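You operate a simulated robot arm through the tools that you are given. There is no shell and no other tool.

Carry out the task below with a simulated robot arm. There is one attempt and no reset: what you move stays moved.

Task
Mix the wash tank to 2.5 % cleaner and make the station ready.
Fine: wash lid shut, source lever on WASH, return lever on TANK; leave the pump off.
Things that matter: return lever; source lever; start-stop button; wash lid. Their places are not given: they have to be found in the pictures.

It is judged by the outcome, as a careful person would: the job done as asked, and still so three seconds after it is handed in. It fails if anything else is knocked over, pushed out of place, dropped, spilled or broken. Lids that push on must go on centred and level and be pressed home; caps that screw on are set level and turned clockwise until they are tight.

Robot
A 7-joint arm with a two-finger gripper, fixed in place. Base frame: the origin is on the floor under the middle of its stand, x ahead of it, y to its left, z up; the work surface is at about z = 740. Units: mm, degrees, N and s.
With the tool pointing down near the work surface it reaches from about 280 to 720 mm from the base axis. Its first joint turns from -166.0 to 166.0 degrees. Payload 2.94 kg.
The tool frame sits at the grasp point between the pads (the TCP): z along the fingers, y along the line on which they close. The tips reach 30 mm beyond it. The gripper opens to 138 mm; its body begins 109 mm behind the TCP.
Orientation is told as [roll, pitch, yaw] about the base's x, y, z axes, in that order, counted from this pose: with the fingers straight down and closing along the base's y, the tool's x points along the base's -x, its y along +y and its z along -z.

Tools
- The arm moves only by the tool apply_moves. Its argument "commands" is a list of rows, each a list of 3 entries, a list of its own where there are three numbers: the shift along the tool's x, y, z in mm, then the turn, a rotation vector about the tool's x, y, z in degrees, then the finger opening in mm, from 0 to 138. In form: [[[tx, ty, tz], [rx, ry, rz], hand], ...]. A call has 1 to 20 rows; each row shifts and turns the commanded pose from where the row before left it, along the tool's axes as they then stand. Rows are played at 5 a second. More than 50 mm and 8.6 degrees between two rows, or a gripper value outside its range, and nothing of the call is played. A pose out of reach is approached as far as the arm can. The call stops where the force on the tool passes 40 N (or 10 N more than at its start, if that is more) or the arm is blocked; 0.2 s more then pass. The fingers move at their own pace (about 72 mm/s each) and stop on an object; they squeeze with about 22 N. The grip force told is the motor's: it shows also when the fingers shut on nothing. Time passes only in rows, and 0.2 s behind the last, so rows that do not move let the fingers close. The reply holds the time, the measured pose of the TCP, the force on the tool along the base axes, the opening and the grip force, in the units named above and with some noise, with the torque about the TCP (base axes, N m) and any sound that the robot's microphone picked up, and new pictures: "views" is both (left out), scene, wrist or none.
- Cameras (640 x 400 px; columns grow to the right, rows downward): "scene" is fixed at [221.3, -499.8, 1587.8]; the picture's right is [0.67, -0.74, 0.00], its down [-0.55, -0.49, -0.67] and it looks along [0.50, 0.45, -0.74] (base axes); focal length 286 px, centre (320, 200). "wrist" rides on the gripper at [71, 19, -146] in the tool frame; the picture's right is [-0.26, 0.97, 0.00], its down [-0.85, -0.23, -0.48] and it looks along [-0.46, -0.12, 0.88] (tool axes); focal length 280 px, centre (320, 200).
- raise_lower(by): slides the trunk up (or, below 0, down) by that many mm; the arm rides with it, the base frame stays. It gives what a move gives, with no picture.
- locate(camera, pixels): for up to 12 pixels [column, row] of the newest picture of that camera ("zoom" is the newest enlarged one), the place [x, y, z] in the base frame of the surface seen there, good to about 2 mm. It takes no simulated time.
- close_up(camera, box): a new picture of the part [left, top, right, bottom] of that camera's present view, enlarged. It takes no simulated time.
- sign_off(): hands the job in; it is judged then, once.

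Unless the task says otherwise, let go and move clear before handing in.

The tools are called after "Call:" by a JSON object that holds its "op" and its "data". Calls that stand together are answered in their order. apply_moves: Moves the arm, as the interface text tells. Its arguments: {"type":"object","properties":{"commands":{"type":"array","items":{"type":"array"}},"views":{"type":"string","enum":["both","scene","wrist","none"]}},"required":["commands"]} The other tools are called the same way: raise_lower (by) moves the trunk up or down; locate (camera, pixels) gives the place of the surface under pixels of a picture; close_up (camera, box) takes an enlarged picture of a part of a camera's view; sign_off () hands the job in.

At the start:

```text
t: 0.0
tcp_pos: [354.4, -181.3, 1360.1]
tcp_rot: [0.0, 0.0, 0.1]
contact_force: [-0.8, -0.6, -0.1]
moment: [0.01, 0.01, -0.01]
grip_width: 137.9
grasp_force: 0.1
trunk travel left (down, up): [-425.0, 29.0]
```

scene: 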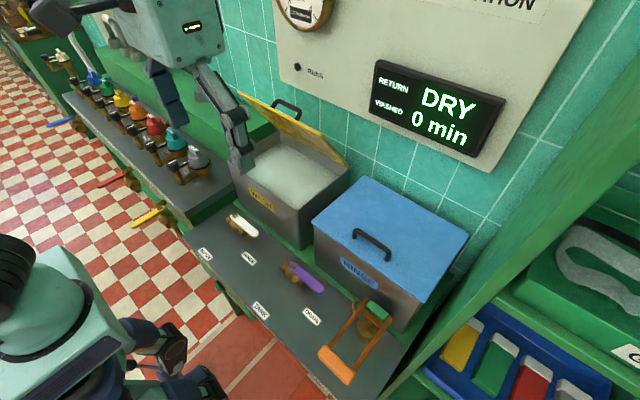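
wrist: 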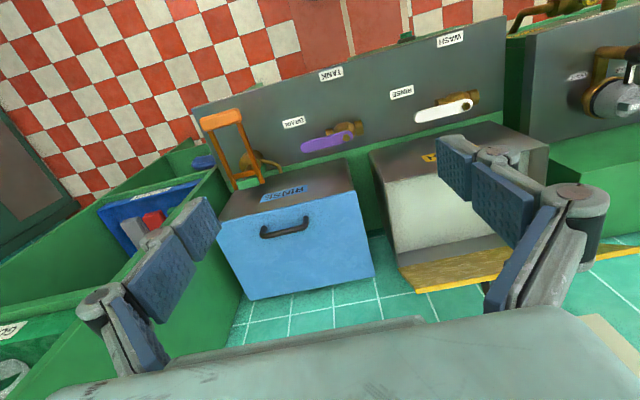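

The scene shows a wash tank with its yellow lid open (around 285,170), a blue rinse tank, white and purple levers, a row of coloured-cap bottles or taps on the left, and a wall sign. I'll enlarge several parts to read the labels.

Call:
{"op": "close_up", "data": {"camera": "scene", "box": [180, 190, 420, 390]}}

Call:
{"op": "close_up", "data": {"camera": "scene", "box": [260, 0, 580, 180]}}

Call:
{"op": "close_up", "data": {"camera": "scene", "box": [0, 0, 260, 240]}}

Call:
{"op": "close_up", "data": {"camera": "scene", "box": [400, 180, 640, 400]}}

Call:
{"op": "close_up", "data": {"camera": "wrist", "box": [180, 20, 640, 240]}}

```text
2.00 times, centred on (300, 290) of scene
```

zoom: 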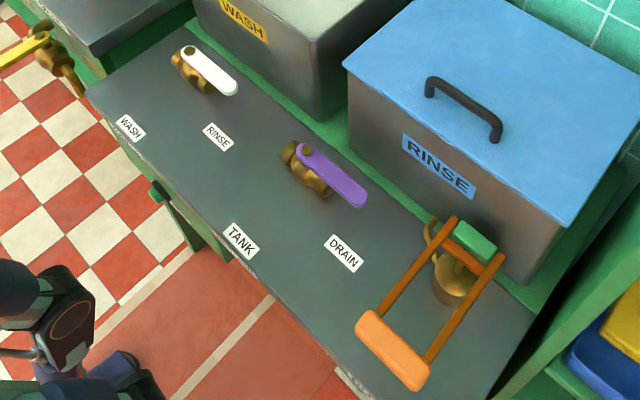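

```text
2.00 times, centred on (420, 90) of scene
```

zoom: 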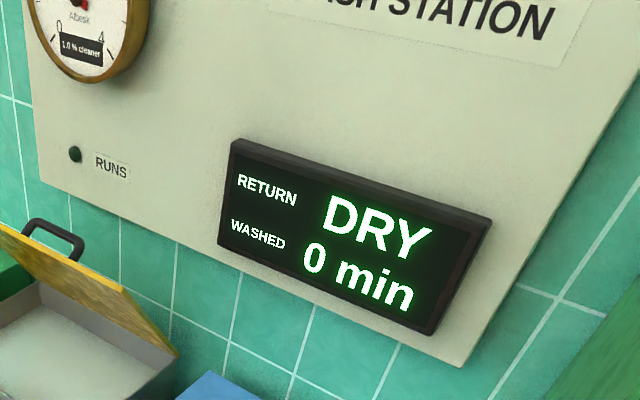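

```text
1.67 times, centred on (130, 120) of scene
```

zoom: 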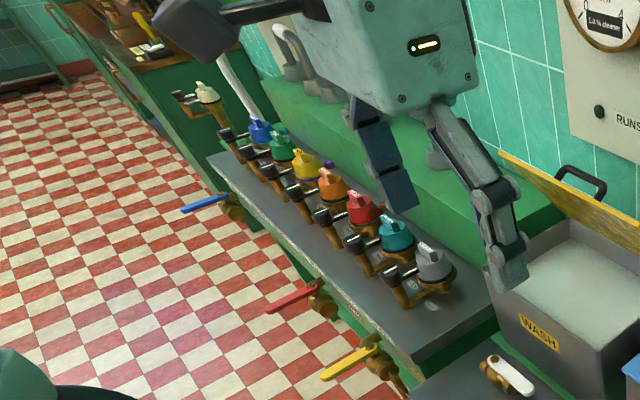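

```text
1.82 times, centred on (520, 290) of scene
```

zoom: 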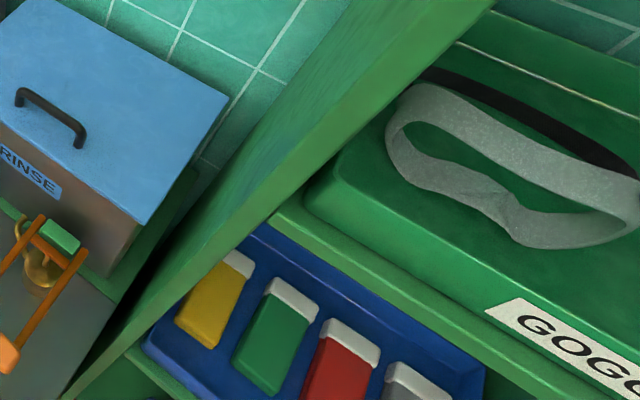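

```text
1.39 times, centred on (410, 130) of wrist
```

zoom: 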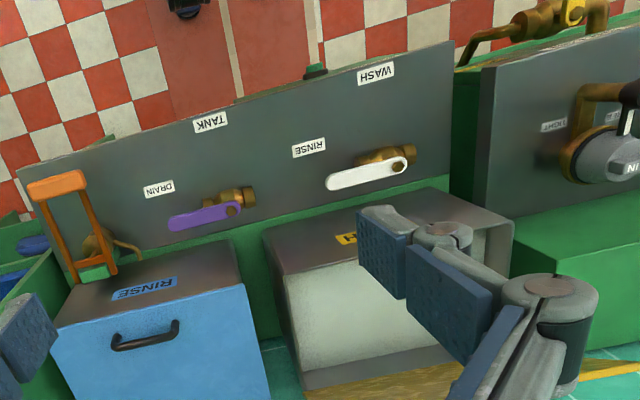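

The gauge at about (300,15) reads 1.0 % cleaner. I'll look closer at the gauge, the orange-handled object at (360,335), and the other parts, and locate key points.

Call:
{"op": "close_up", "data": {"camera": "scene", "box": [260, 0, 360, 90]}}

Call:
{"op": "close_up", "data": {"camera": "scene", "box": [310, 280, 420, 390]}}

Call:
{"op": "close_up", "data": {"camera": "scene", "box": [220, 80, 360, 210]}}

Call:
{"op": "close_up", "data": {"camera": "scene", "box": [180, 190, 320, 320]}}

Call:
{"op": "locate", "data": {"camera": "scene", "pixels": [[232, 218], [256, 235], [290, 268], [322, 290], [204, 255], [249, 258], [261, 311], [311, 316], [335, 372], [375, 310], [372, 240], [300, 180]]}}

Call:
{"op": "close_up", "data": {"camera": "wrist", "box": [170, 60, 370, 200]}}

```text
4.44 times, centred on (310, 45) of scene
```

zoom: 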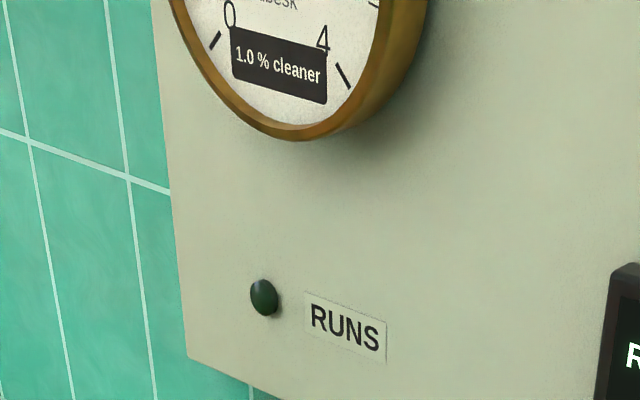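

```text
3.64 times, centred on (365, 335) of scene
```

zoom: 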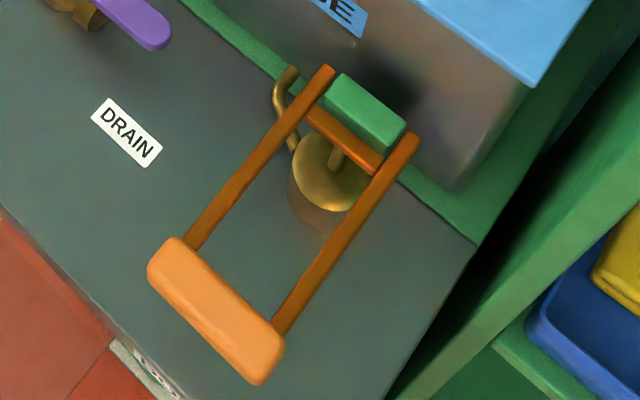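

```text
3.08 times, centred on (290, 145) of scene
```

zoom: 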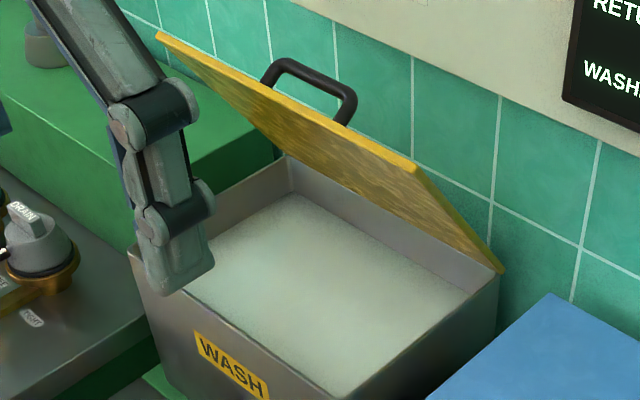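

```text
3.08 times, centred on (250, 255) of scene
```

zoom: 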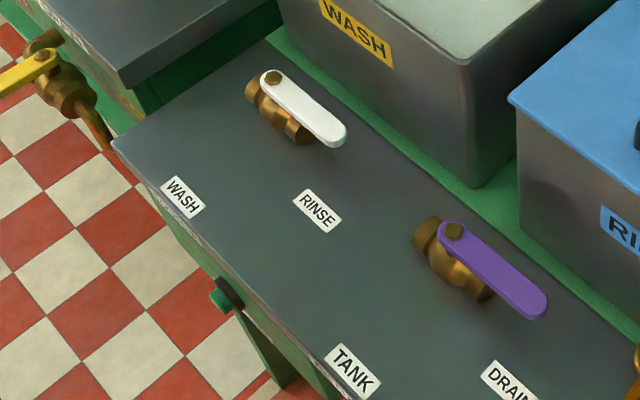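

```text
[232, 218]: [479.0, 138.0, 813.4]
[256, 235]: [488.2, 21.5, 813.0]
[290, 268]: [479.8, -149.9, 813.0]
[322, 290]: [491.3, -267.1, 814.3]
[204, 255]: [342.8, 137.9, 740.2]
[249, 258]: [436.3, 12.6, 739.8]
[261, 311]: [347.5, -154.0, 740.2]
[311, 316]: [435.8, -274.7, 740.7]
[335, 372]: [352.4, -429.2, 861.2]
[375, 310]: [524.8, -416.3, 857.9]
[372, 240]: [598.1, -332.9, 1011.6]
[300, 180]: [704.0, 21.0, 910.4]
```

```text
2.86 times, centred on (270, 130) of wrist
```

zoom: 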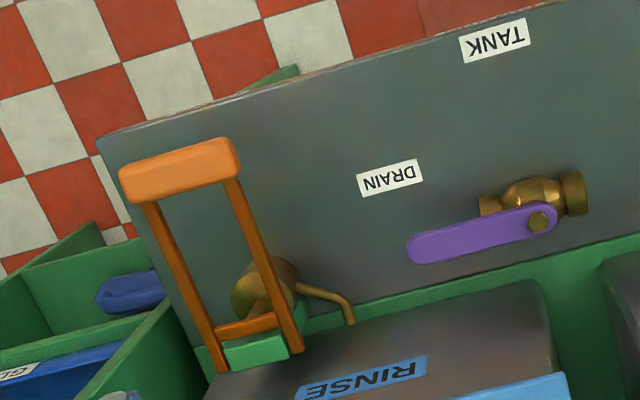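

The source lever (white, pivot about (479,138)) points toward RINSE and the return lever (purple, pivot about (480,-150)) toward DRAIN; the orange handle at (352,375) looks like a hand dosing pump. I'll look closer at the pump, the shelf and the button before acting.

Call:
{"op": "close_up", "data": {"camera": "wrist", "box": [0, 140, 160, 240]}}

Call:
{"op": "close_up", "data": {"camera": "wrist", "box": [0, 240, 160, 340]}}

Call:
{"op": "close_up", "data": {"camera": "wrist", "box": [190, 90, 300, 190]}}

Call:
{"op": "close_up", "data": {"camera": "scene", "box": [300, 360, 380, 400]}}

Call:
{"op": "close_up", "data": {"camera": "scene", "box": [200, 250, 280, 310]}}

Call:
{"op": "locate", "data": {"camera": "scene", "pixels": [[340, 365], [330, 352], [348, 378], [380, 305], [366, 303], [372, 318], [368, 328], [362, 343], [345, 330], [388, 365], [355, 302], [228, 264]]}}

```text
4.00 times, centred on (80, 190) of wrist
```

zoom: 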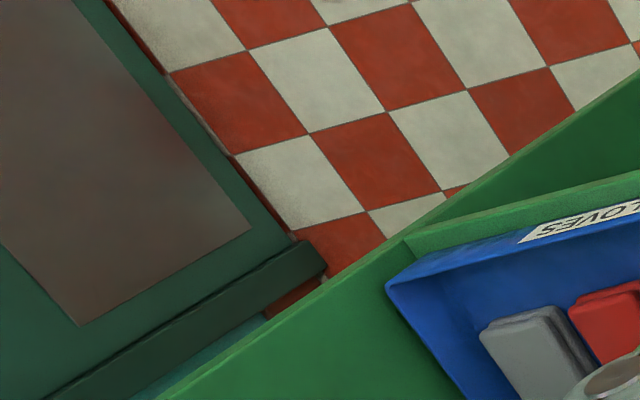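

```text
4.00 times, centred on (80, 290) of wrist
```

zoom: 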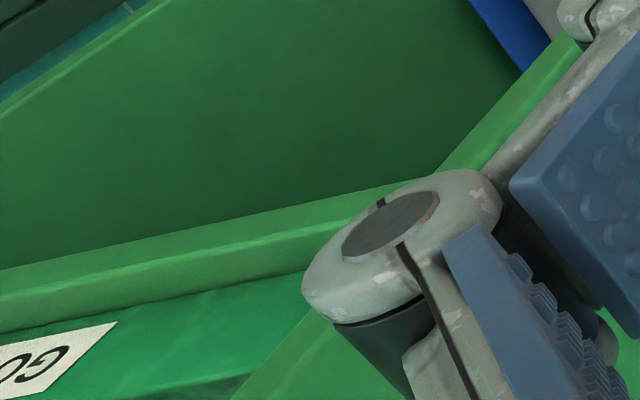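

```text
4.00 times, centred on (245, 140) of wrist
```

zoom: 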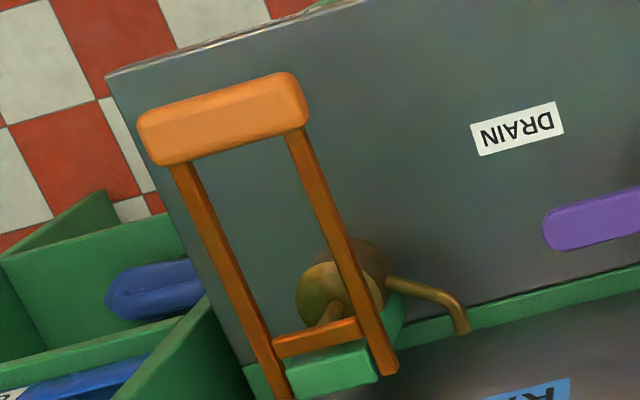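

```text
8.00 times, centred on (340, 380) of scene
```

zoom: 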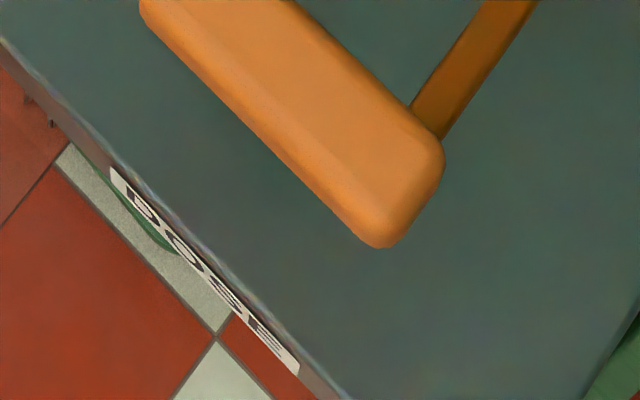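

```text
6.67 times, centred on (240, 280) of scene
```

zoom: 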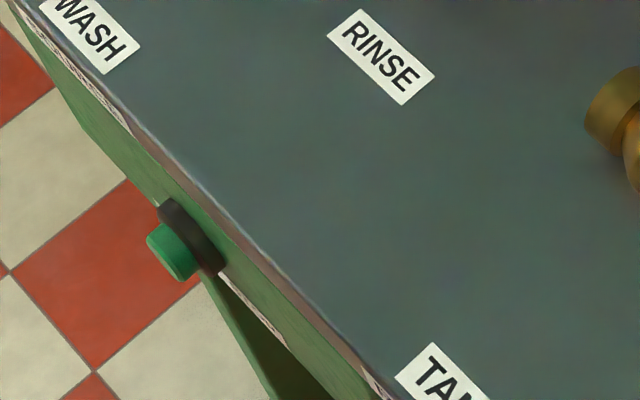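

```text
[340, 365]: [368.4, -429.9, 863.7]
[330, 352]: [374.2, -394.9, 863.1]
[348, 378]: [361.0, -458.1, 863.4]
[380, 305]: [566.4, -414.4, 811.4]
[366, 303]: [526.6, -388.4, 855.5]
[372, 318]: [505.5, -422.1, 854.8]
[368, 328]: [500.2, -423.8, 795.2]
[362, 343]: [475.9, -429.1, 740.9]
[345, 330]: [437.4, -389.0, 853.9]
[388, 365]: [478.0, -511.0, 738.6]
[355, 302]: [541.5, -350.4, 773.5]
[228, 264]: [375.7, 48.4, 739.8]
```

The front edge carries a DOSE sign under the orange pump handle, and the green start-stop button sits on the front edge at (218,258). I'll tilt the wrist up to read the gauge and wall panel for any dosing instructions.

Call:
{"op": "apply_moves", "data": {"commands": [[[0, 0, 0], [0, -8, 0], 137], [[0, 0, 0], [0, -8, 0], 137], [[0, 0, 0], [0, -8, 0], 137], [[0, 0, 0], [0, -8, 0], 137], [[0, 0, 0], [0, -8, 0], 137], [[0, 0, 0], [0, -8, 0], 137]]}}

```text
t: 1.2
tcp_pos: [372.0, -195.2, 1290.8]
tcp_rot: [5.1, -27.2, -3.3]
contact_force: [0.0, 0.8, 0.4]
moment: [-0.01, 0.04, 0.01]
grip_width: 137.1
grasp_force: 0.1
trunk travel left (down, up): [-425.0, 29.0]
stopped in row 5: the arm was blocked; the commanded pose is now the measured one
```

scene: 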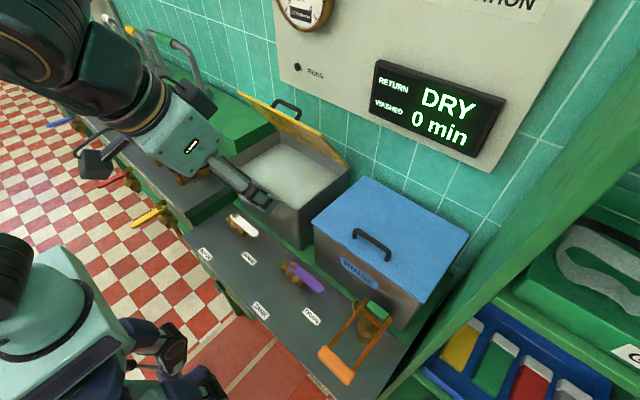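
wrist: 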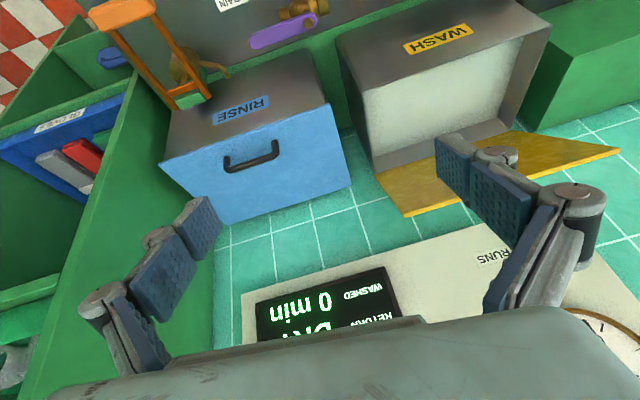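

The arm reached a joint limit while tilting (no contact force), and the pump panel below is unobstructed. I'll straighten the tool back to pointing down and check where the side shelf and lid edges lie.

Call:
{"op": "apply_moves", "data": {"commands": [[[0, 0, 0], [1.08, 6.85, -0.53], 100], [[0, 0, 0], [1.08, 6.85, -0.53], 60], [[0, 0, 0], [1.08, 6.85, -0.53], 20], [[0, 0, 0], [1.08, 6.85, -0.53], 0], [[0, 0, 0], [0, 0, 0], 0]]}}

Call:
{"op": "locate", "data": {"camera": "scene", "pixels": [[430, 350], [480, 260], [560, 120], [400, 385], [470, 300], [285, 108], [240, 96], [347, 165], [290, 100], [500, 240], [598, 12], [320, 15]]}}

```text
t: 2.4
tcp_pos: [370.4, -195.4, 1294.4]
tcp_rot: [-0.3, -0.4, -0.1]
contact_force: [1.0, 0.7, -0.2]
moment: [0.02, 0.01, -0.04]
grip_width: 0.0
grasp_force: 20.5
trunk travel left (down, up): [-425.0, 29.0]
```

scene: 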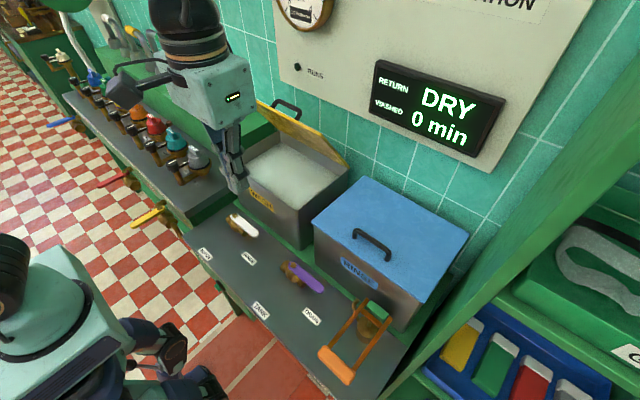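
wrist: 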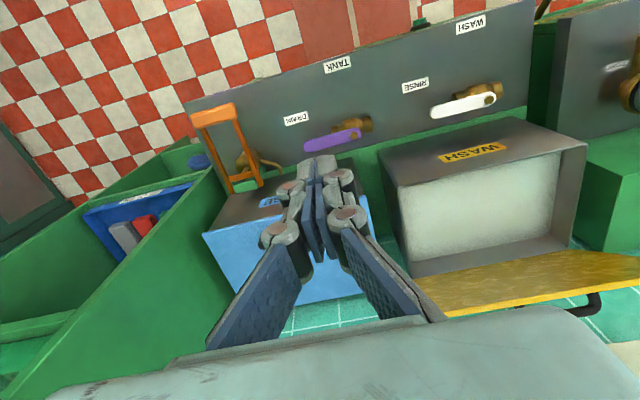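

```text
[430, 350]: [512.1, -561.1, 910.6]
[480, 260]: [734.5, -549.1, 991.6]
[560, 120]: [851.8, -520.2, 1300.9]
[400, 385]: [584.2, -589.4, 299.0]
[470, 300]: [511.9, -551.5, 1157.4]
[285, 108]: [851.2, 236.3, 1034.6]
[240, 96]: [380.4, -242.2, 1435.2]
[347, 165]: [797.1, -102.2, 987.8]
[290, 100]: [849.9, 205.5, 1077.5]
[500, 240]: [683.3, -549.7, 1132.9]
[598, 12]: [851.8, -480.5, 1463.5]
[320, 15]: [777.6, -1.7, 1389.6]
```

The tool is straight again and closed; the divider starts at x≈512, y≈-550, clear of the pump handle at (366,-430). I'll move above the handle, then lower the trunk.

Call:
{"op": "apply_moves", "data": {"commands": [[[0, -47, 0], [0, 0, 0], 0], [[0, -47, 0], [0, 0, 0], 0], [[0, -47, 0], [0, 0, 0], 0], [[0, -47, 0], [0, 0, 0], 0], [[4, -46, 0], [0, 0, 0], 0], [[0, 0, 0], [0, 0, 0], 0]], "views": "wrist"}}

Call:
{"op": "raise_lower", "data": {"by": -280}}

```text
t: 3.8
tcp_pos: [366.4, -428.2, 1296.8]
tcp_rot: [-0.2, -0.5, 0.0]
contact_force: [0.3, -0.1, -0.3]
moment: [0.01, -0.03, -0.02]
grip_width: 0.0
grasp_force: 21.6
trunk travel left (down, up): [-425.0, 29.0]
```

wrist: 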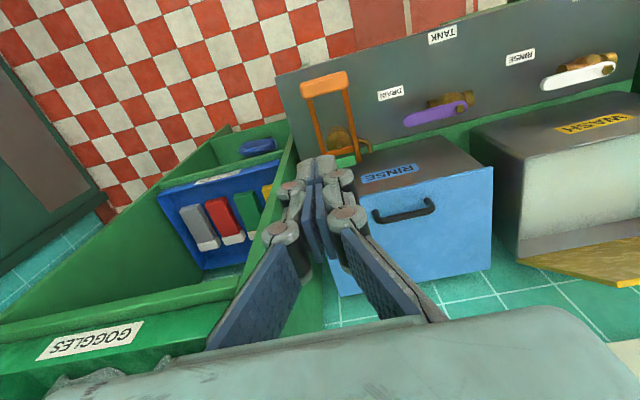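

```text
t: 6.6
tcp_pos: [366.9, -428.2, 1015.3]
tcp_rot: [-0.2, -0.4, -0.2]
contact_force: [0.3, -0.5, -0.4]
moment: [-0.01, -0.01, 0.01]
grip_width: 0.1
grasp_force: 22.2
trunk travel left (down, up): [-145.0, 309.0]
```

The TCP is now at (367,-428,1015), above the handle. I'll take fresh pictures to pin down the handle.

Call:
{"op": "apply_moves", "data": {"commands": [[[0, 0, 0], [0, 0, 0], 0]]}}

Call:
{"op": "close_up", "data": {"camera": "wrist", "box": [220, 20, 440, 220]}}

Call:
{"op": "close_up", "data": {"camera": "scene", "box": [300, 270, 430, 400]}}

```text
t: 7.0
tcp_pos: [366.8, -428.5, 1016.8]
tcp_rot: [-0.2, -0.6, -0.2]
contact_force: [0.6, -0.5, -0.8]
moment: [0.0, -0.01, -0.02]
grip_width: 0.0
grasp_force: 22.0
trunk travel left (down, up): [-145.0, 309.0]
```

scene: 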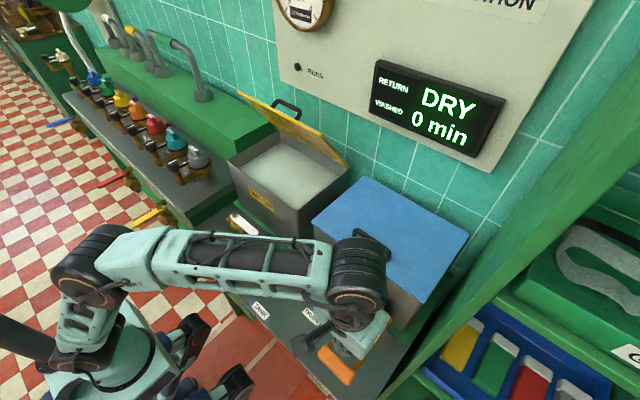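
wrist: 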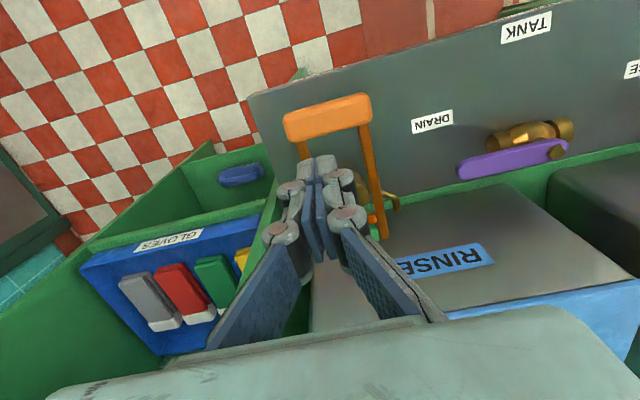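

```text
2.00 times, centred on (330, 120) of wrist
```

zoom: 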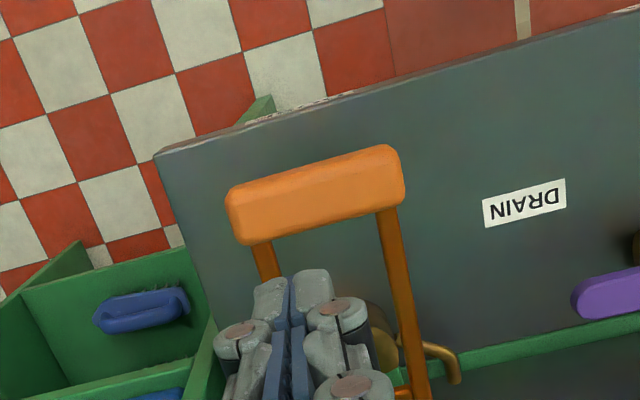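

```text
3.08 times, centred on (365, 335) of scene
```

zoom: 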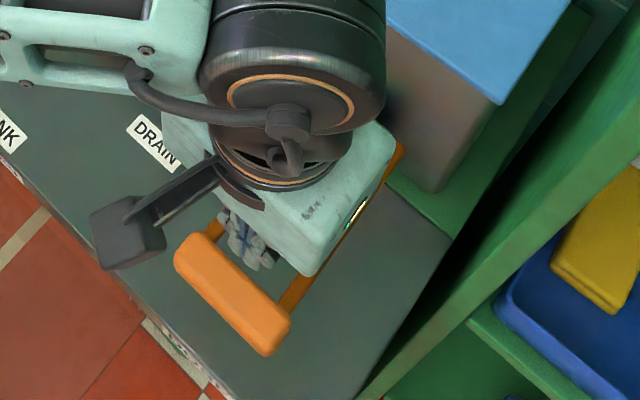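

Call:
{"op": "locate", "data": {"camera": "wrist", "pixels": [[328, 112], [290, 125], [366, 102], [325, 98], [330, 128], [300, 135], [287, 135], [368, 120], [372, 150], [380, 220], [300, 150]]}}

Call:
{"op": "locate", "data": {"camera": "scene", "pixels": [[340, 365], [327, 350], [352, 376], [334, 372]]}}

```text
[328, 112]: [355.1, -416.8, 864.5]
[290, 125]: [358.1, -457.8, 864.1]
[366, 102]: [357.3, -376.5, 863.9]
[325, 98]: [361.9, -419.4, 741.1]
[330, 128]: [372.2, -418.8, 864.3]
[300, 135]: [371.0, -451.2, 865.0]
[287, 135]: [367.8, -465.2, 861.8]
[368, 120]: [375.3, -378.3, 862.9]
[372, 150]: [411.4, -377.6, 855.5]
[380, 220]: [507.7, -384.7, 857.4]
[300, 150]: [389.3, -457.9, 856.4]
```

```text
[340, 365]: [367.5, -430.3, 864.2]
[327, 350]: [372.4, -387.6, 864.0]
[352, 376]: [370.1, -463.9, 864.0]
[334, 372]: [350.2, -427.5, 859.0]
```

The handle bar spans x 348–380, y −372 to −468, with its top at z≈864. I'll centre the closed fingers over it at (362,-420) and come down to just above.

Call:
{"op": "apply_moves", "data": {"commands": [[[4, 8, 30], [0, 0, 0], 0], [[0, 0, 40], [0, 0, 0], 0], [[0, 0, 35], [0, 0, 0], 0], [[0, 0, 7], [0, 0, 0], 0], [[0, 0, 0], [0, 0, 0], 0]]}}

Call:
{"op": "close_up", "data": {"camera": "scene", "box": [300, 270, 430, 400]}}

```text
t: 8.2
tcp_pos: [363.7, -421.3, 904.2]
tcp_rot: [-0.2, -0.5, -0.1]
contact_force: [0.4, 0.2, 0.4]
moment: [0.05, 0.01, -0.01]
grip_width: 0.0
grasp_force: 22.1
trunk travel left (down, up): [-145.0, 309.0]
```

scene: 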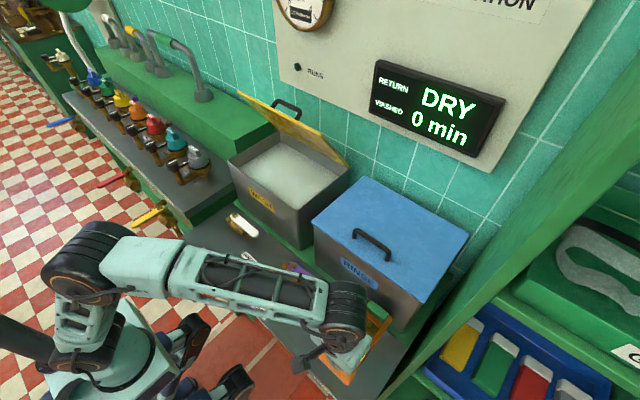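
wrist: 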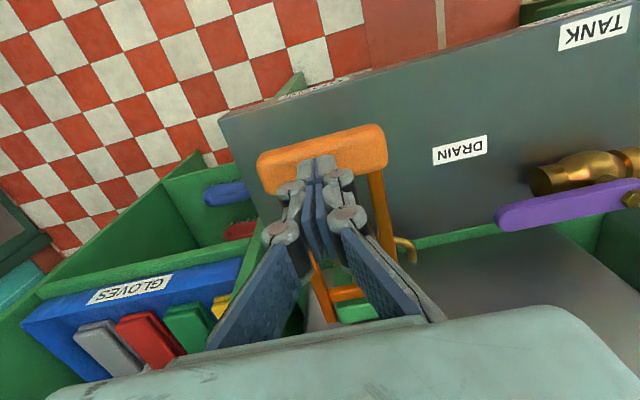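

```text
3.08 times, centred on (365, 335) of scene
```

zoom: 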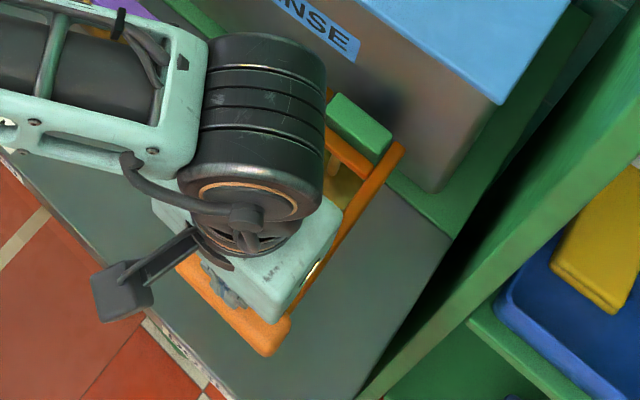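

The fingers sit right over the bar at z≈904 with no contact. I'll press down slowly along the lever's arc and watch force and gauge.

Call:
{"op": "apply_moves", "data": {"commands": [[[0, 0, 5], [0, 0, 0], 0], [[0, 0, 5], [0, 0, 0], 0], [[0, 0, 5], [0, 0, 0], 0], [[-0.2, 0, 5], [0, 0, 0], 0], [[-0.4, 0, 5], [0, 0, 0], 0], [[-0.5, 0, 5], [0, 0, 0], 0], [[-0.7, 0, 5], [0, 0, 0], 0], [[-0.8, 0, 5], [0, 0, 0], 0]]}}

Call:
{"op": "close_up", "data": {"camera": "scene", "box": [260, 0, 360, 60]}}

```text
t: 10.0
tcp_pos: [367.0, -420.9, 863.3]
tcp_rot: [-0.3, -0.5, -0.2]
contact_force: [-2.1, 0.2, 2.3]
moment: [-0.01, 0.06, 0.04]
grip_width: 6.0
grasp_force: 28.4
trunk travel left (down, up): [-145.0, 309.0]
```

scene: 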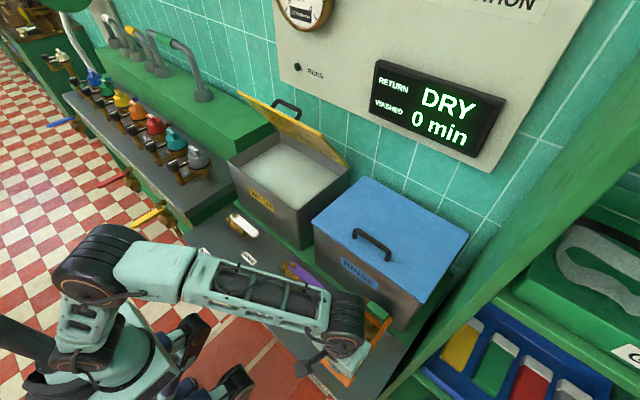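
wrist: 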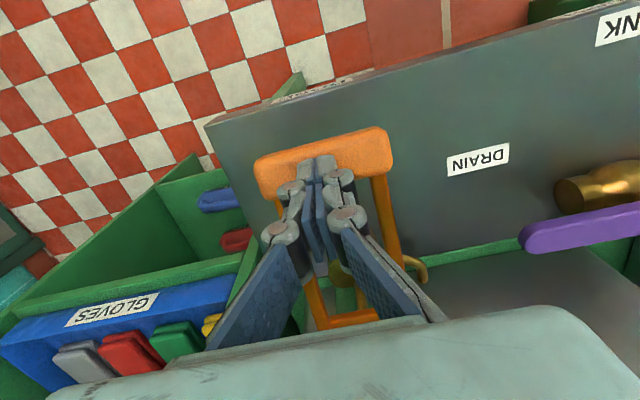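

```text
6.40 times, centred on (310, 30) of scene
```

zoom: 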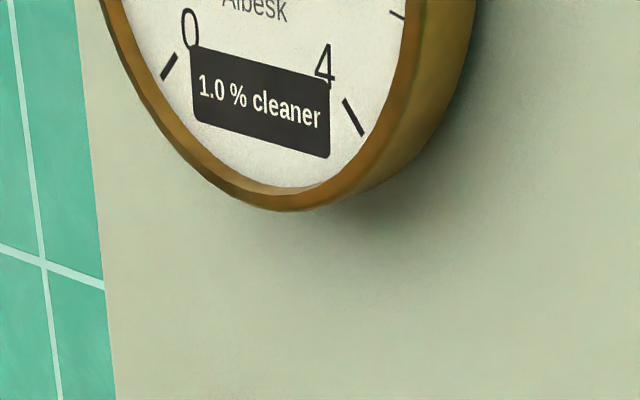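

The handle gave way about 30 mm with only ~2 N, and the gauge still says 1.0 %. I'll continue pressing along the arc toward the bottom stop.

Call:
{"op": "apply_moves", "data": {"commands": [[[-1.0, 0, 5], [0, 0, 0], 0], [[-1.1, 0, 5], [0, 0, 0], 0], [[-1.3, 0, 5], [0, 0, 0], 0], [[-1.4, 0, 5], [0, 0, 0], 0]]}}

Call:
{"op": "close_up", "data": {"camera": "scene", "box": [260, 0, 360, 60]}}

Call:
{"op": "close_up", "data": {"camera": "wrist", "box": [200, 80, 460, 340]}}

```text
t: 11.0
tcp_pos: [373.1, -422.1, 843.9]
tcp_rot: [-0.3, -0.5, -0.2]
contact_force: [-2.1, -0.7, 3.0]
moment: [0.02, -0.02, -0.01]
grip_width: 5.9
grasp_force: 29.2
trunk travel left (down, up): [-145.0, 309.0]
```

scene: 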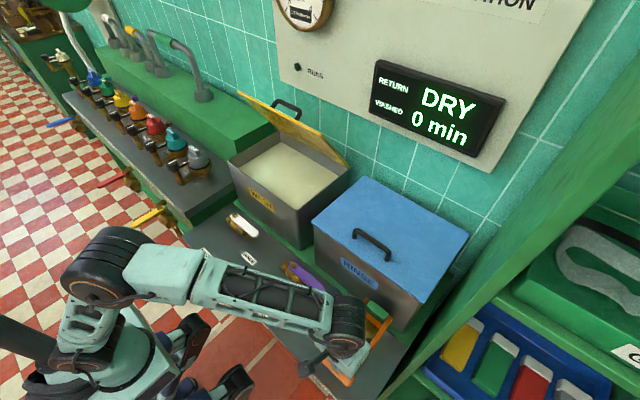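
wrist: 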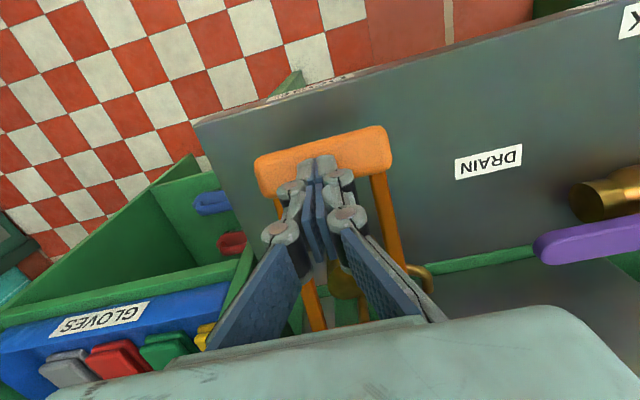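

```text
6.40 times, centred on (310, 30) of scene
```

zoom: 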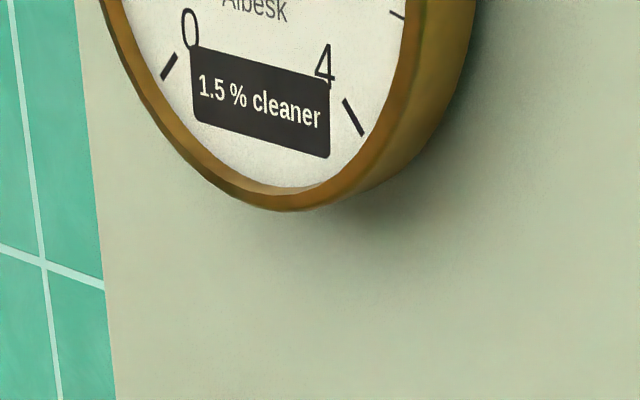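

```text
1.54 times, centred on (330, 210) of wrist
```

zoom: 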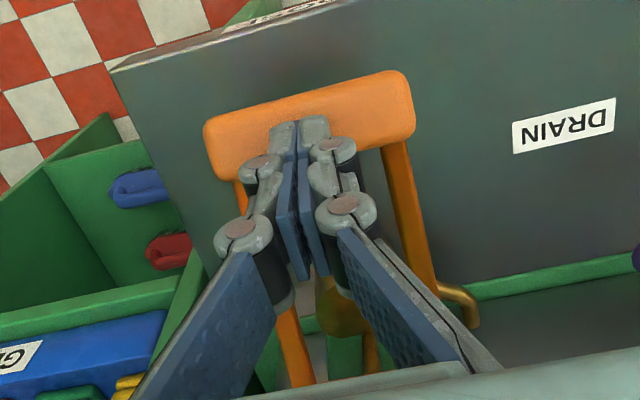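

The gauge now reads 1.5 %, so one stroke adds 0.5 %; two more are needed. I'll raise the tool to let the handle return fully.

Call:
{"op": "apply_moves", "data": {"commands": [[[1.4, 0, -10], [0, 0, 0], 0], [[2, 0, -10], [0, 0, 0], 0], [[2, 0, -10], [0, 0, 0], 0], [[2, 0, -10], [0, 0, 0], 0], [[1, 0, -10], [0, 0, 0], 0], [[0, 0, -10], [0, 0, 0], 0], [[0, 0, 0], [0, 0, 0], 0], [[0, 0, 0], [0, 0, 0], 0]]}}

Call:
{"op": "close_up", "data": {"camera": "scene", "box": [260, 0, 360, 60]}}

Call:
{"op": "locate", "data": {"camera": "wrist", "pixels": [[290, 150], [365, 145], [275, 170]]}}

```text
t: 12.8
tcp_pos: [362.6, -421.0, 905.5]
tcp_rot: [-0.1, -0.5, -0.1]
contact_force: [0.5, 0.2, -0.6]
moment: [-0.01, -0.02, 0.0]
grip_width: 0.0
grasp_force: 28.3
trunk travel left (down, up): [-145.0, 309.0]
```

scene: 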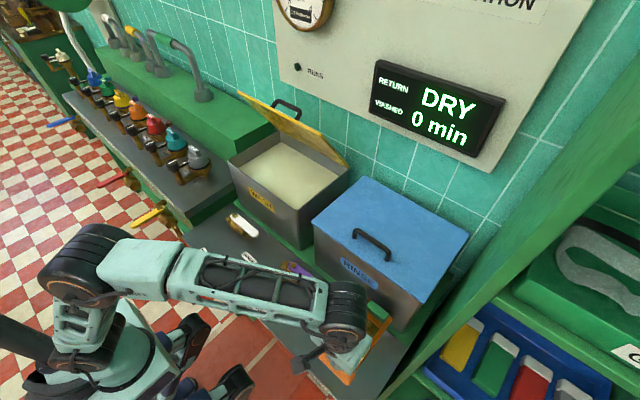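
wrist: 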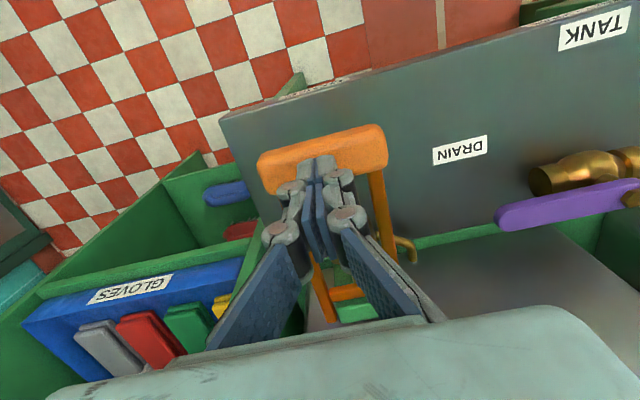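

```text
6.40 times, centred on (310, 30) of scene
```

zoom: 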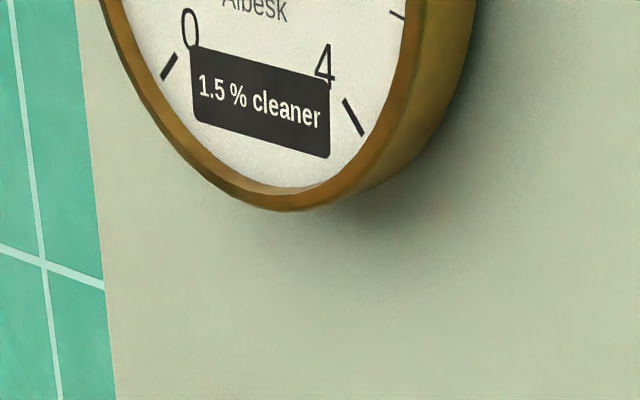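

```text
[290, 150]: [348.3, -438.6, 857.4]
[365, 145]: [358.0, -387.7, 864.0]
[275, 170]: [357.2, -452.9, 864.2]
```

The handle sprang back to z≈864 and the gauge holds at 1.5 %. Second stroke, same path, then up again.

Call:
{"op": "apply_moves", "data": {"commands": [[[0, 0, 5], [0, 0, 0], 0], [[0, 0, 5], [0, 0, 0], 0], [[0, 0, 5], [0, 0, 0], 0], [[-0.2, 0, 5], [0, 0, 0], 0], [[-0.4, 0, 5], [0, 0, 0], 0], [[-0.5, 0, 5], [0, 0, 0], 0], [[-0.7, 0, 5], [0, 0, 0], 0], [[-0.8, 0, 5], [0, 0, 0], 0], [[-1.0, 0, 5], [0, 0, 0], 0], [[-1.1, 0, 5], [0, 0, 0], 0], [[-1.3, 0, 5], [0, 0, 0], 0], [[-1.4, 0, 5], [0, 0, 0], 0]]}}

Call:
{"op": "close_up", "data": {"camera": "scene", "box": [260, 0, 360, 60]}}

```text
t: 15.4
tcp_pos: [370.6, -420.2, 845.7]
tcp_rot: [-0.3, -0.6, -0.1]
contact_force: [-3.7, -1.3, 3.9]
moment: [-0.02, 0.05, -0.04]
grip_width: 5.9
grasp_force: 28.8
trunk travel left (down, up): [-145.0, 309.0]
```

scene: 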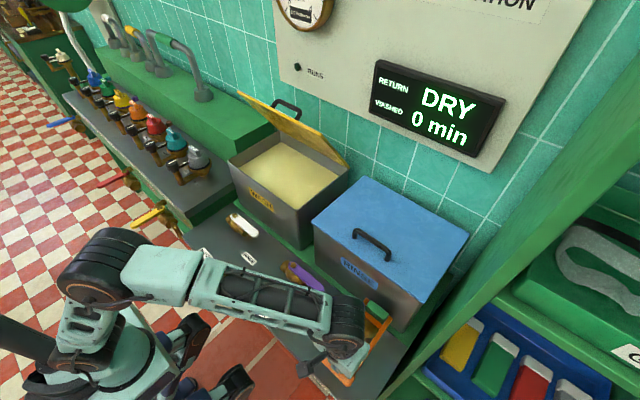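
wrist: 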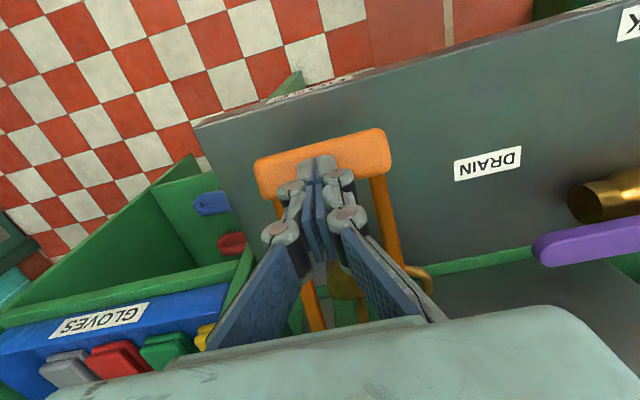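

```text
6.40 times, centred on (310, 30) of scene
```

zoom: 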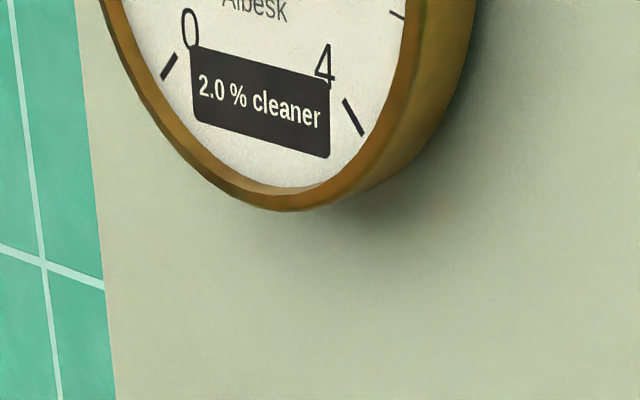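

The gauge reads 2.0 %. I'll raise fully to let the handle reset.

Call:
{"op": "apply_moves", "data": {"commands": [[[1.4, 0, -10], [0, 0, 0], 0], [[2, 0, -10], [0, 0, 0], 0], [[2, 0, -10], [0, 0, 0], 0], [[2, 0, -10], [0, 0, 0], 0], [[0, 0, -10], [0, 0, 0], 0], [[0, 0, -10], [0, 0, 0], 0], [[0, 0, 0], [0, 0, 0], 0], [[0, 0, 0], [0, 0, 0], 0]]}}

Call:
{"op": "close_up", "data": {"camera": "scene", "box": [260, 0, 360, 60]}}

Call:
{"op": "locate", "data": {"camera": "wrist", "pixels": [[365, 145], [275, 170]]}}

```text
t: 17.2
tcp_pos: [363.8, -421.6, 903.6]
tcp_rot: [-0.2, -0.5, -0.1]
contact_force: [0.1, 0.5, -0.8]
moment: [0.03, 0.01, 0.0]
grip_width: 0.1
grasp_force: 28.0
trunk travel left (down, up): [-145.0, 309.0]
```

scene: 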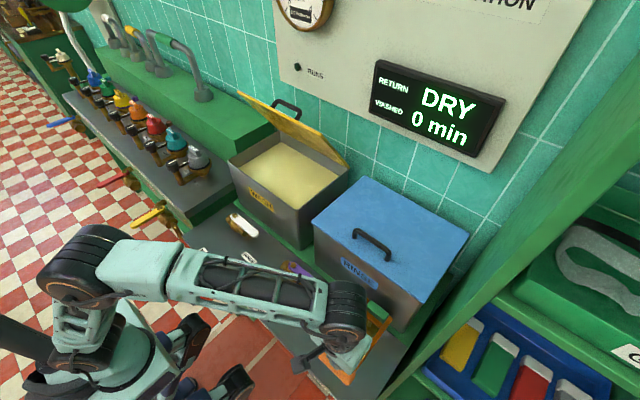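
wrist: 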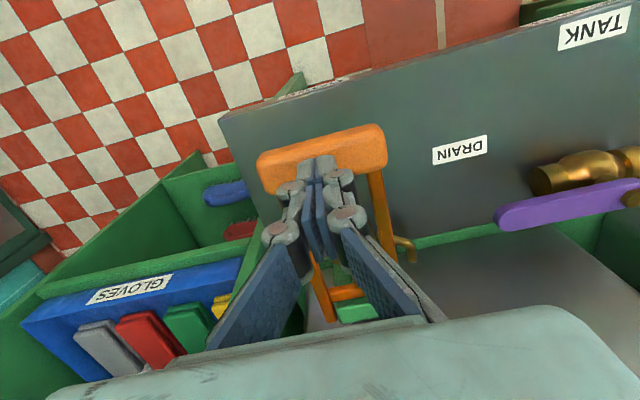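

```text
6.40 times, centred on (310, 30) of scene
```

zoom: 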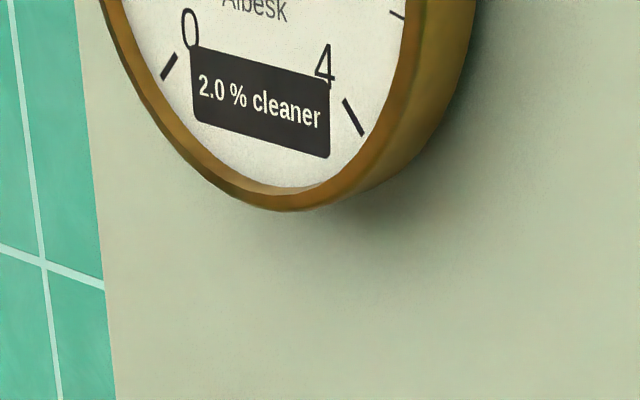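

```text
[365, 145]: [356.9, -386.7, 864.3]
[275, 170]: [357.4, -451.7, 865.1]
```

The handle is reset at z≈864 and the gauge holds 2.0 %. Third and last stroke.

Call:
{"op": "apply_moves", "data": {"commands": [[[0, 0, 5], [0, 0, 0], 0], [[0, 0, 5], [0, 0, 0], 0], [[0, 0, 5], [0, 0, 0], 0], [[-0.2, 0, 5], [0, 0, 0], 0], [[-0.4, 0, 5], [0, 0, 0], 0], [[-0.5, 0, 5], [0, 0, 0], 0], [[-0.7, 0, 5], [0, 0, 0], 0], [[-0.8, 0, 5], [0, 0, 0], 0], [[-1.0, 0, 5], [0, 0, 0], 0], [[-1.1, 0, 5], [0, 0, 0], 0], [[-1.3, 0, 5], [0, 0, 0], 0], [[-1.4, 0, 5], [0, 0, 0], 0]], "views": "scene"}}

Call:
{"op": "close_up", "data": {"camera": "scene", "box": [260, 0, 360, 60]}}

```text
t: 19.8
tcp_pos: [371.2, -420.2, 845.3]
tcp_rot: [-0.3, -0.7, -0.1]
contact_force: [-2.3, -0.4, 3.6]
moment: [-0.02, 0.04, 0.01]
grip_width: 5.9
grasp_force: 28.9
trunk travel left (down, up): [-145.0, 309.0]
```

scene: 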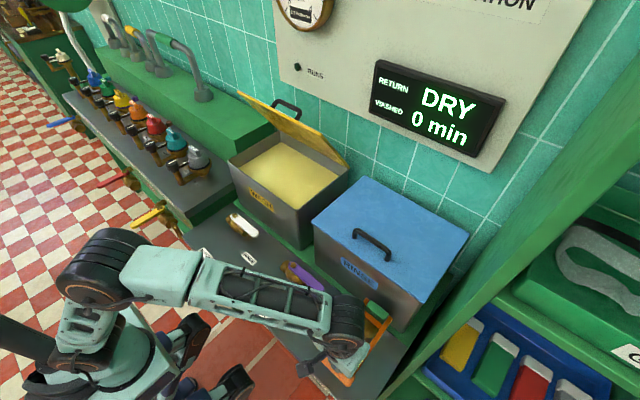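

```text
6.40 times, centred on (310, 30) of scene
```

zoom: 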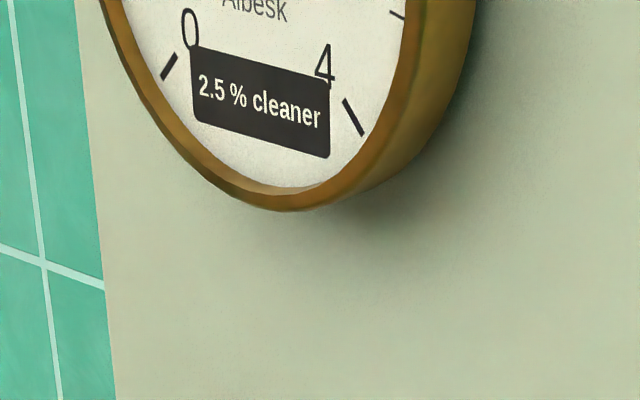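

The gauge reads 2.5 %. I'll lift away from the pump handle and move toward the return lever, staying high.

Call:
{"op": "apply_moves", "data": {"commands": [[[1.4, 0, -10], [0, 0, 0], 0], [[2, 0, -10], [0, 0, 0], 0], [[2, 0, -10], [0, 0, 0], 0], [[2, 0, -10], [0, 0, 0], 0], [[0, 0, -10], [0, 0, 0], 0], [[0, 0, -30], [0, 0, 0], 0], [[0, 0, -45], [0, 0, 0], 0], [[0, 0, -45], [0, 0, 0], 0], [[0, 0, -20], [0, 0, 0], 0], [[0, 45, 0], [0, 0, 0], 0], [[0, 45, 0], [0, 0, 0], 0], [[0, 45, 0], [0, 0, 0], 0], [[0, 45, 0], [0, 0, 0], 0], [[0, 0, 0], [0, 0, 0], 0], [[0, 0, 0], [0, 0, 0], 0]]}}

Call:
{"op": "close_up", "data": {"camera": "scene", "box": [260, 0, 360, 60]}}

Call:
{"op": "close_up", "data": {"camera": "scene", "box": [300, 270, 430, 400]}}

```text
t: 23.0
tcp_pos: [361.9, -239.3, 1035.6]
tcp_rot: [-0.2, -0.6, -0.1]
contact_force: [-0.1, 1.4, -0.1]
moment: [0.04, -0.01, -0.01]
grip_width: 0.1
grasp_force: 28.7
trunk travel left (down, up): [-145.0, 309.0]
```

scene: 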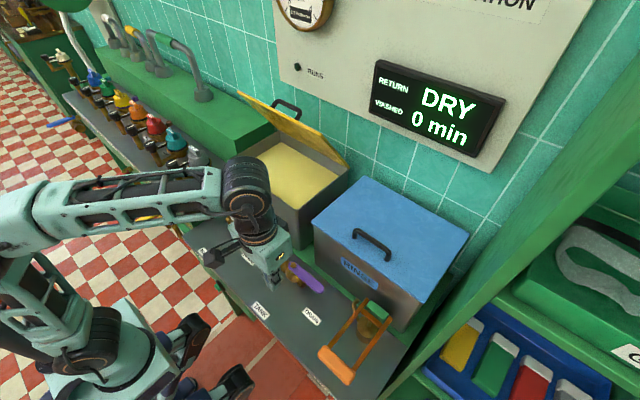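
wrist: 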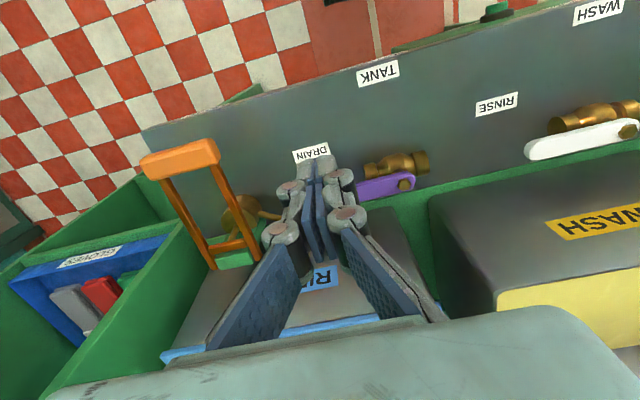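

```text
6.40 times, centred on (310, 30) of scene
```

zoom: 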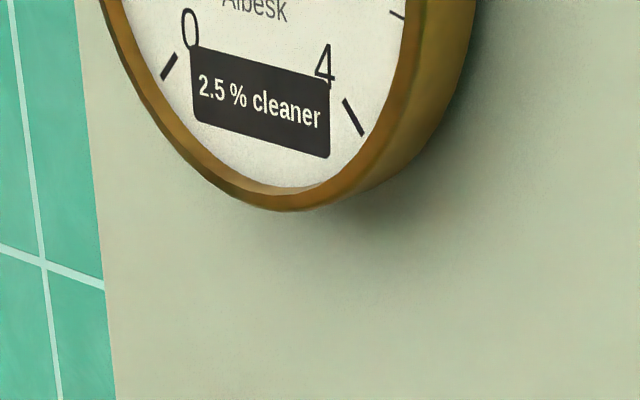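

```text
3.08 times, centred on (365, 335) of scene
```

zoom: 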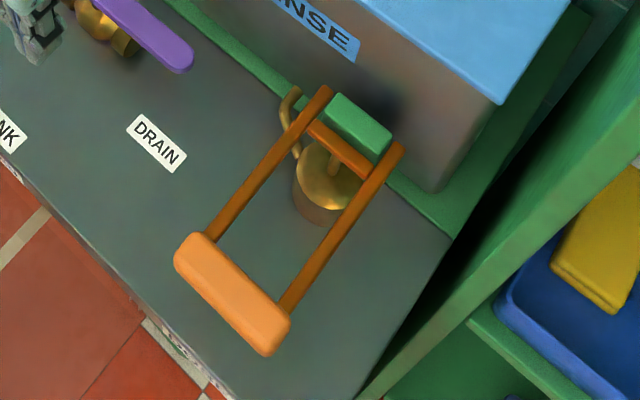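

The pump handle is back up and the gauge holds 2.5 %. Now I'll measure the purple lever and the tank front face near it.

Call:
{"op": "close_up", "data": {"camera": "scene", "box": [260, 230, 400, 330]}}

Call:
{"op": "locate", "data": {"camera": "scene", "pixels": [[318, 290], [323, 288], [314, 293], [305, 281], [310, 277], [296, 264], [302, 284], [326, 268], [340, 275], [325, 285], [312, 296], [293, 278]]}}

Call:
{"op": "locate", "data": {"camera": "wrist", "pixels": [[405, 184], [362, 190], [370, 182], [372, 196], [385, 180], [390, 195], [375, 170], [426, 163], [395, 215], [420, 200]]}}

```text
4.00 times, centred on (330, 280) of scene
```

zoom: 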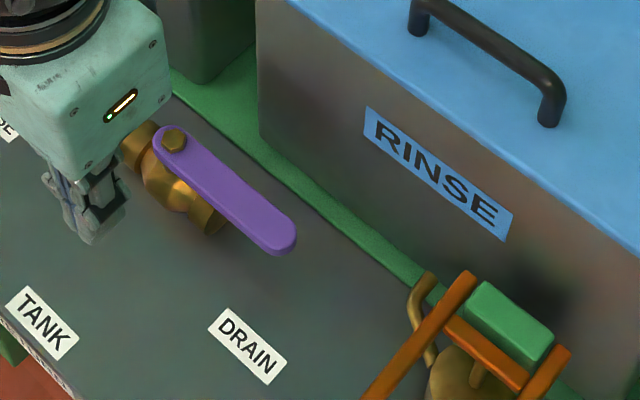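

```text
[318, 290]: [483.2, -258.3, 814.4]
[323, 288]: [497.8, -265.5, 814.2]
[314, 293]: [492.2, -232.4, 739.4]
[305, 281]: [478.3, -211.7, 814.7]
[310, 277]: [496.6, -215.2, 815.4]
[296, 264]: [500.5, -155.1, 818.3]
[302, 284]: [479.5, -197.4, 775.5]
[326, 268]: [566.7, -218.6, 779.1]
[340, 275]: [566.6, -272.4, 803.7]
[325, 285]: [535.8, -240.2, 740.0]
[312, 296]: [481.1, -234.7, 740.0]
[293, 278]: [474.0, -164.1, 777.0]
```

```text
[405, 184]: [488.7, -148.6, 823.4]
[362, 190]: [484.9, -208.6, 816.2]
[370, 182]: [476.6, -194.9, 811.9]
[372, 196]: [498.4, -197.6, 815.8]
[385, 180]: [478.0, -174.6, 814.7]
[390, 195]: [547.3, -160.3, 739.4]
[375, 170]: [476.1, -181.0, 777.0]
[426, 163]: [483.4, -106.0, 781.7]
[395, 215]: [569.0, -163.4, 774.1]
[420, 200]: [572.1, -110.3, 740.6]
```

The purple lever runs along y at x≈475–500, z≈815, pivot (488,-149), tip y≈−275; the tank's front face is at x≈567. I need the gripper body's half-width to keep clear of the tank, so I'll measure the gripper in the scene picture.

Call:
{"op": "locate", "data": {"camera": "scene", "pixels": [[290, 240], [291, 250], [285, 262], [281, 270], [275, 265], [268, 290], [275, 285], [260, 270], [255, 265], [284, 250], [280, 255], [272, 272]]}}

Call:
{"op": "close_up", "data": {"camera": "scene", "box": [190, 200, 310, 300]}}

```text
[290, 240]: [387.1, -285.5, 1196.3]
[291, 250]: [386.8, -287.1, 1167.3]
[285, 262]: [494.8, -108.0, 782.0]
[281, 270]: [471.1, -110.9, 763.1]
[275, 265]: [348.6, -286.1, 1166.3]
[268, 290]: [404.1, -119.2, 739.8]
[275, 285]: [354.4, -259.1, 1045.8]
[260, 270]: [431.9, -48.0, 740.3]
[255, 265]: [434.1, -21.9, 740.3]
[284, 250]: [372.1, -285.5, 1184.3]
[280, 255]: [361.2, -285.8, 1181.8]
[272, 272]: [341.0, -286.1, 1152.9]
```

```text
4.00 times, centred on (250, 250) of scene
```

zoom: 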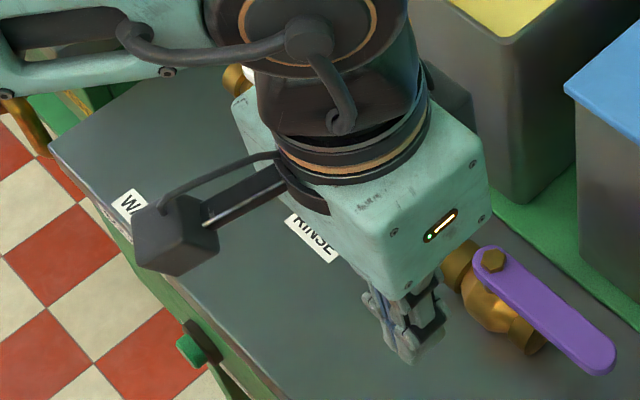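

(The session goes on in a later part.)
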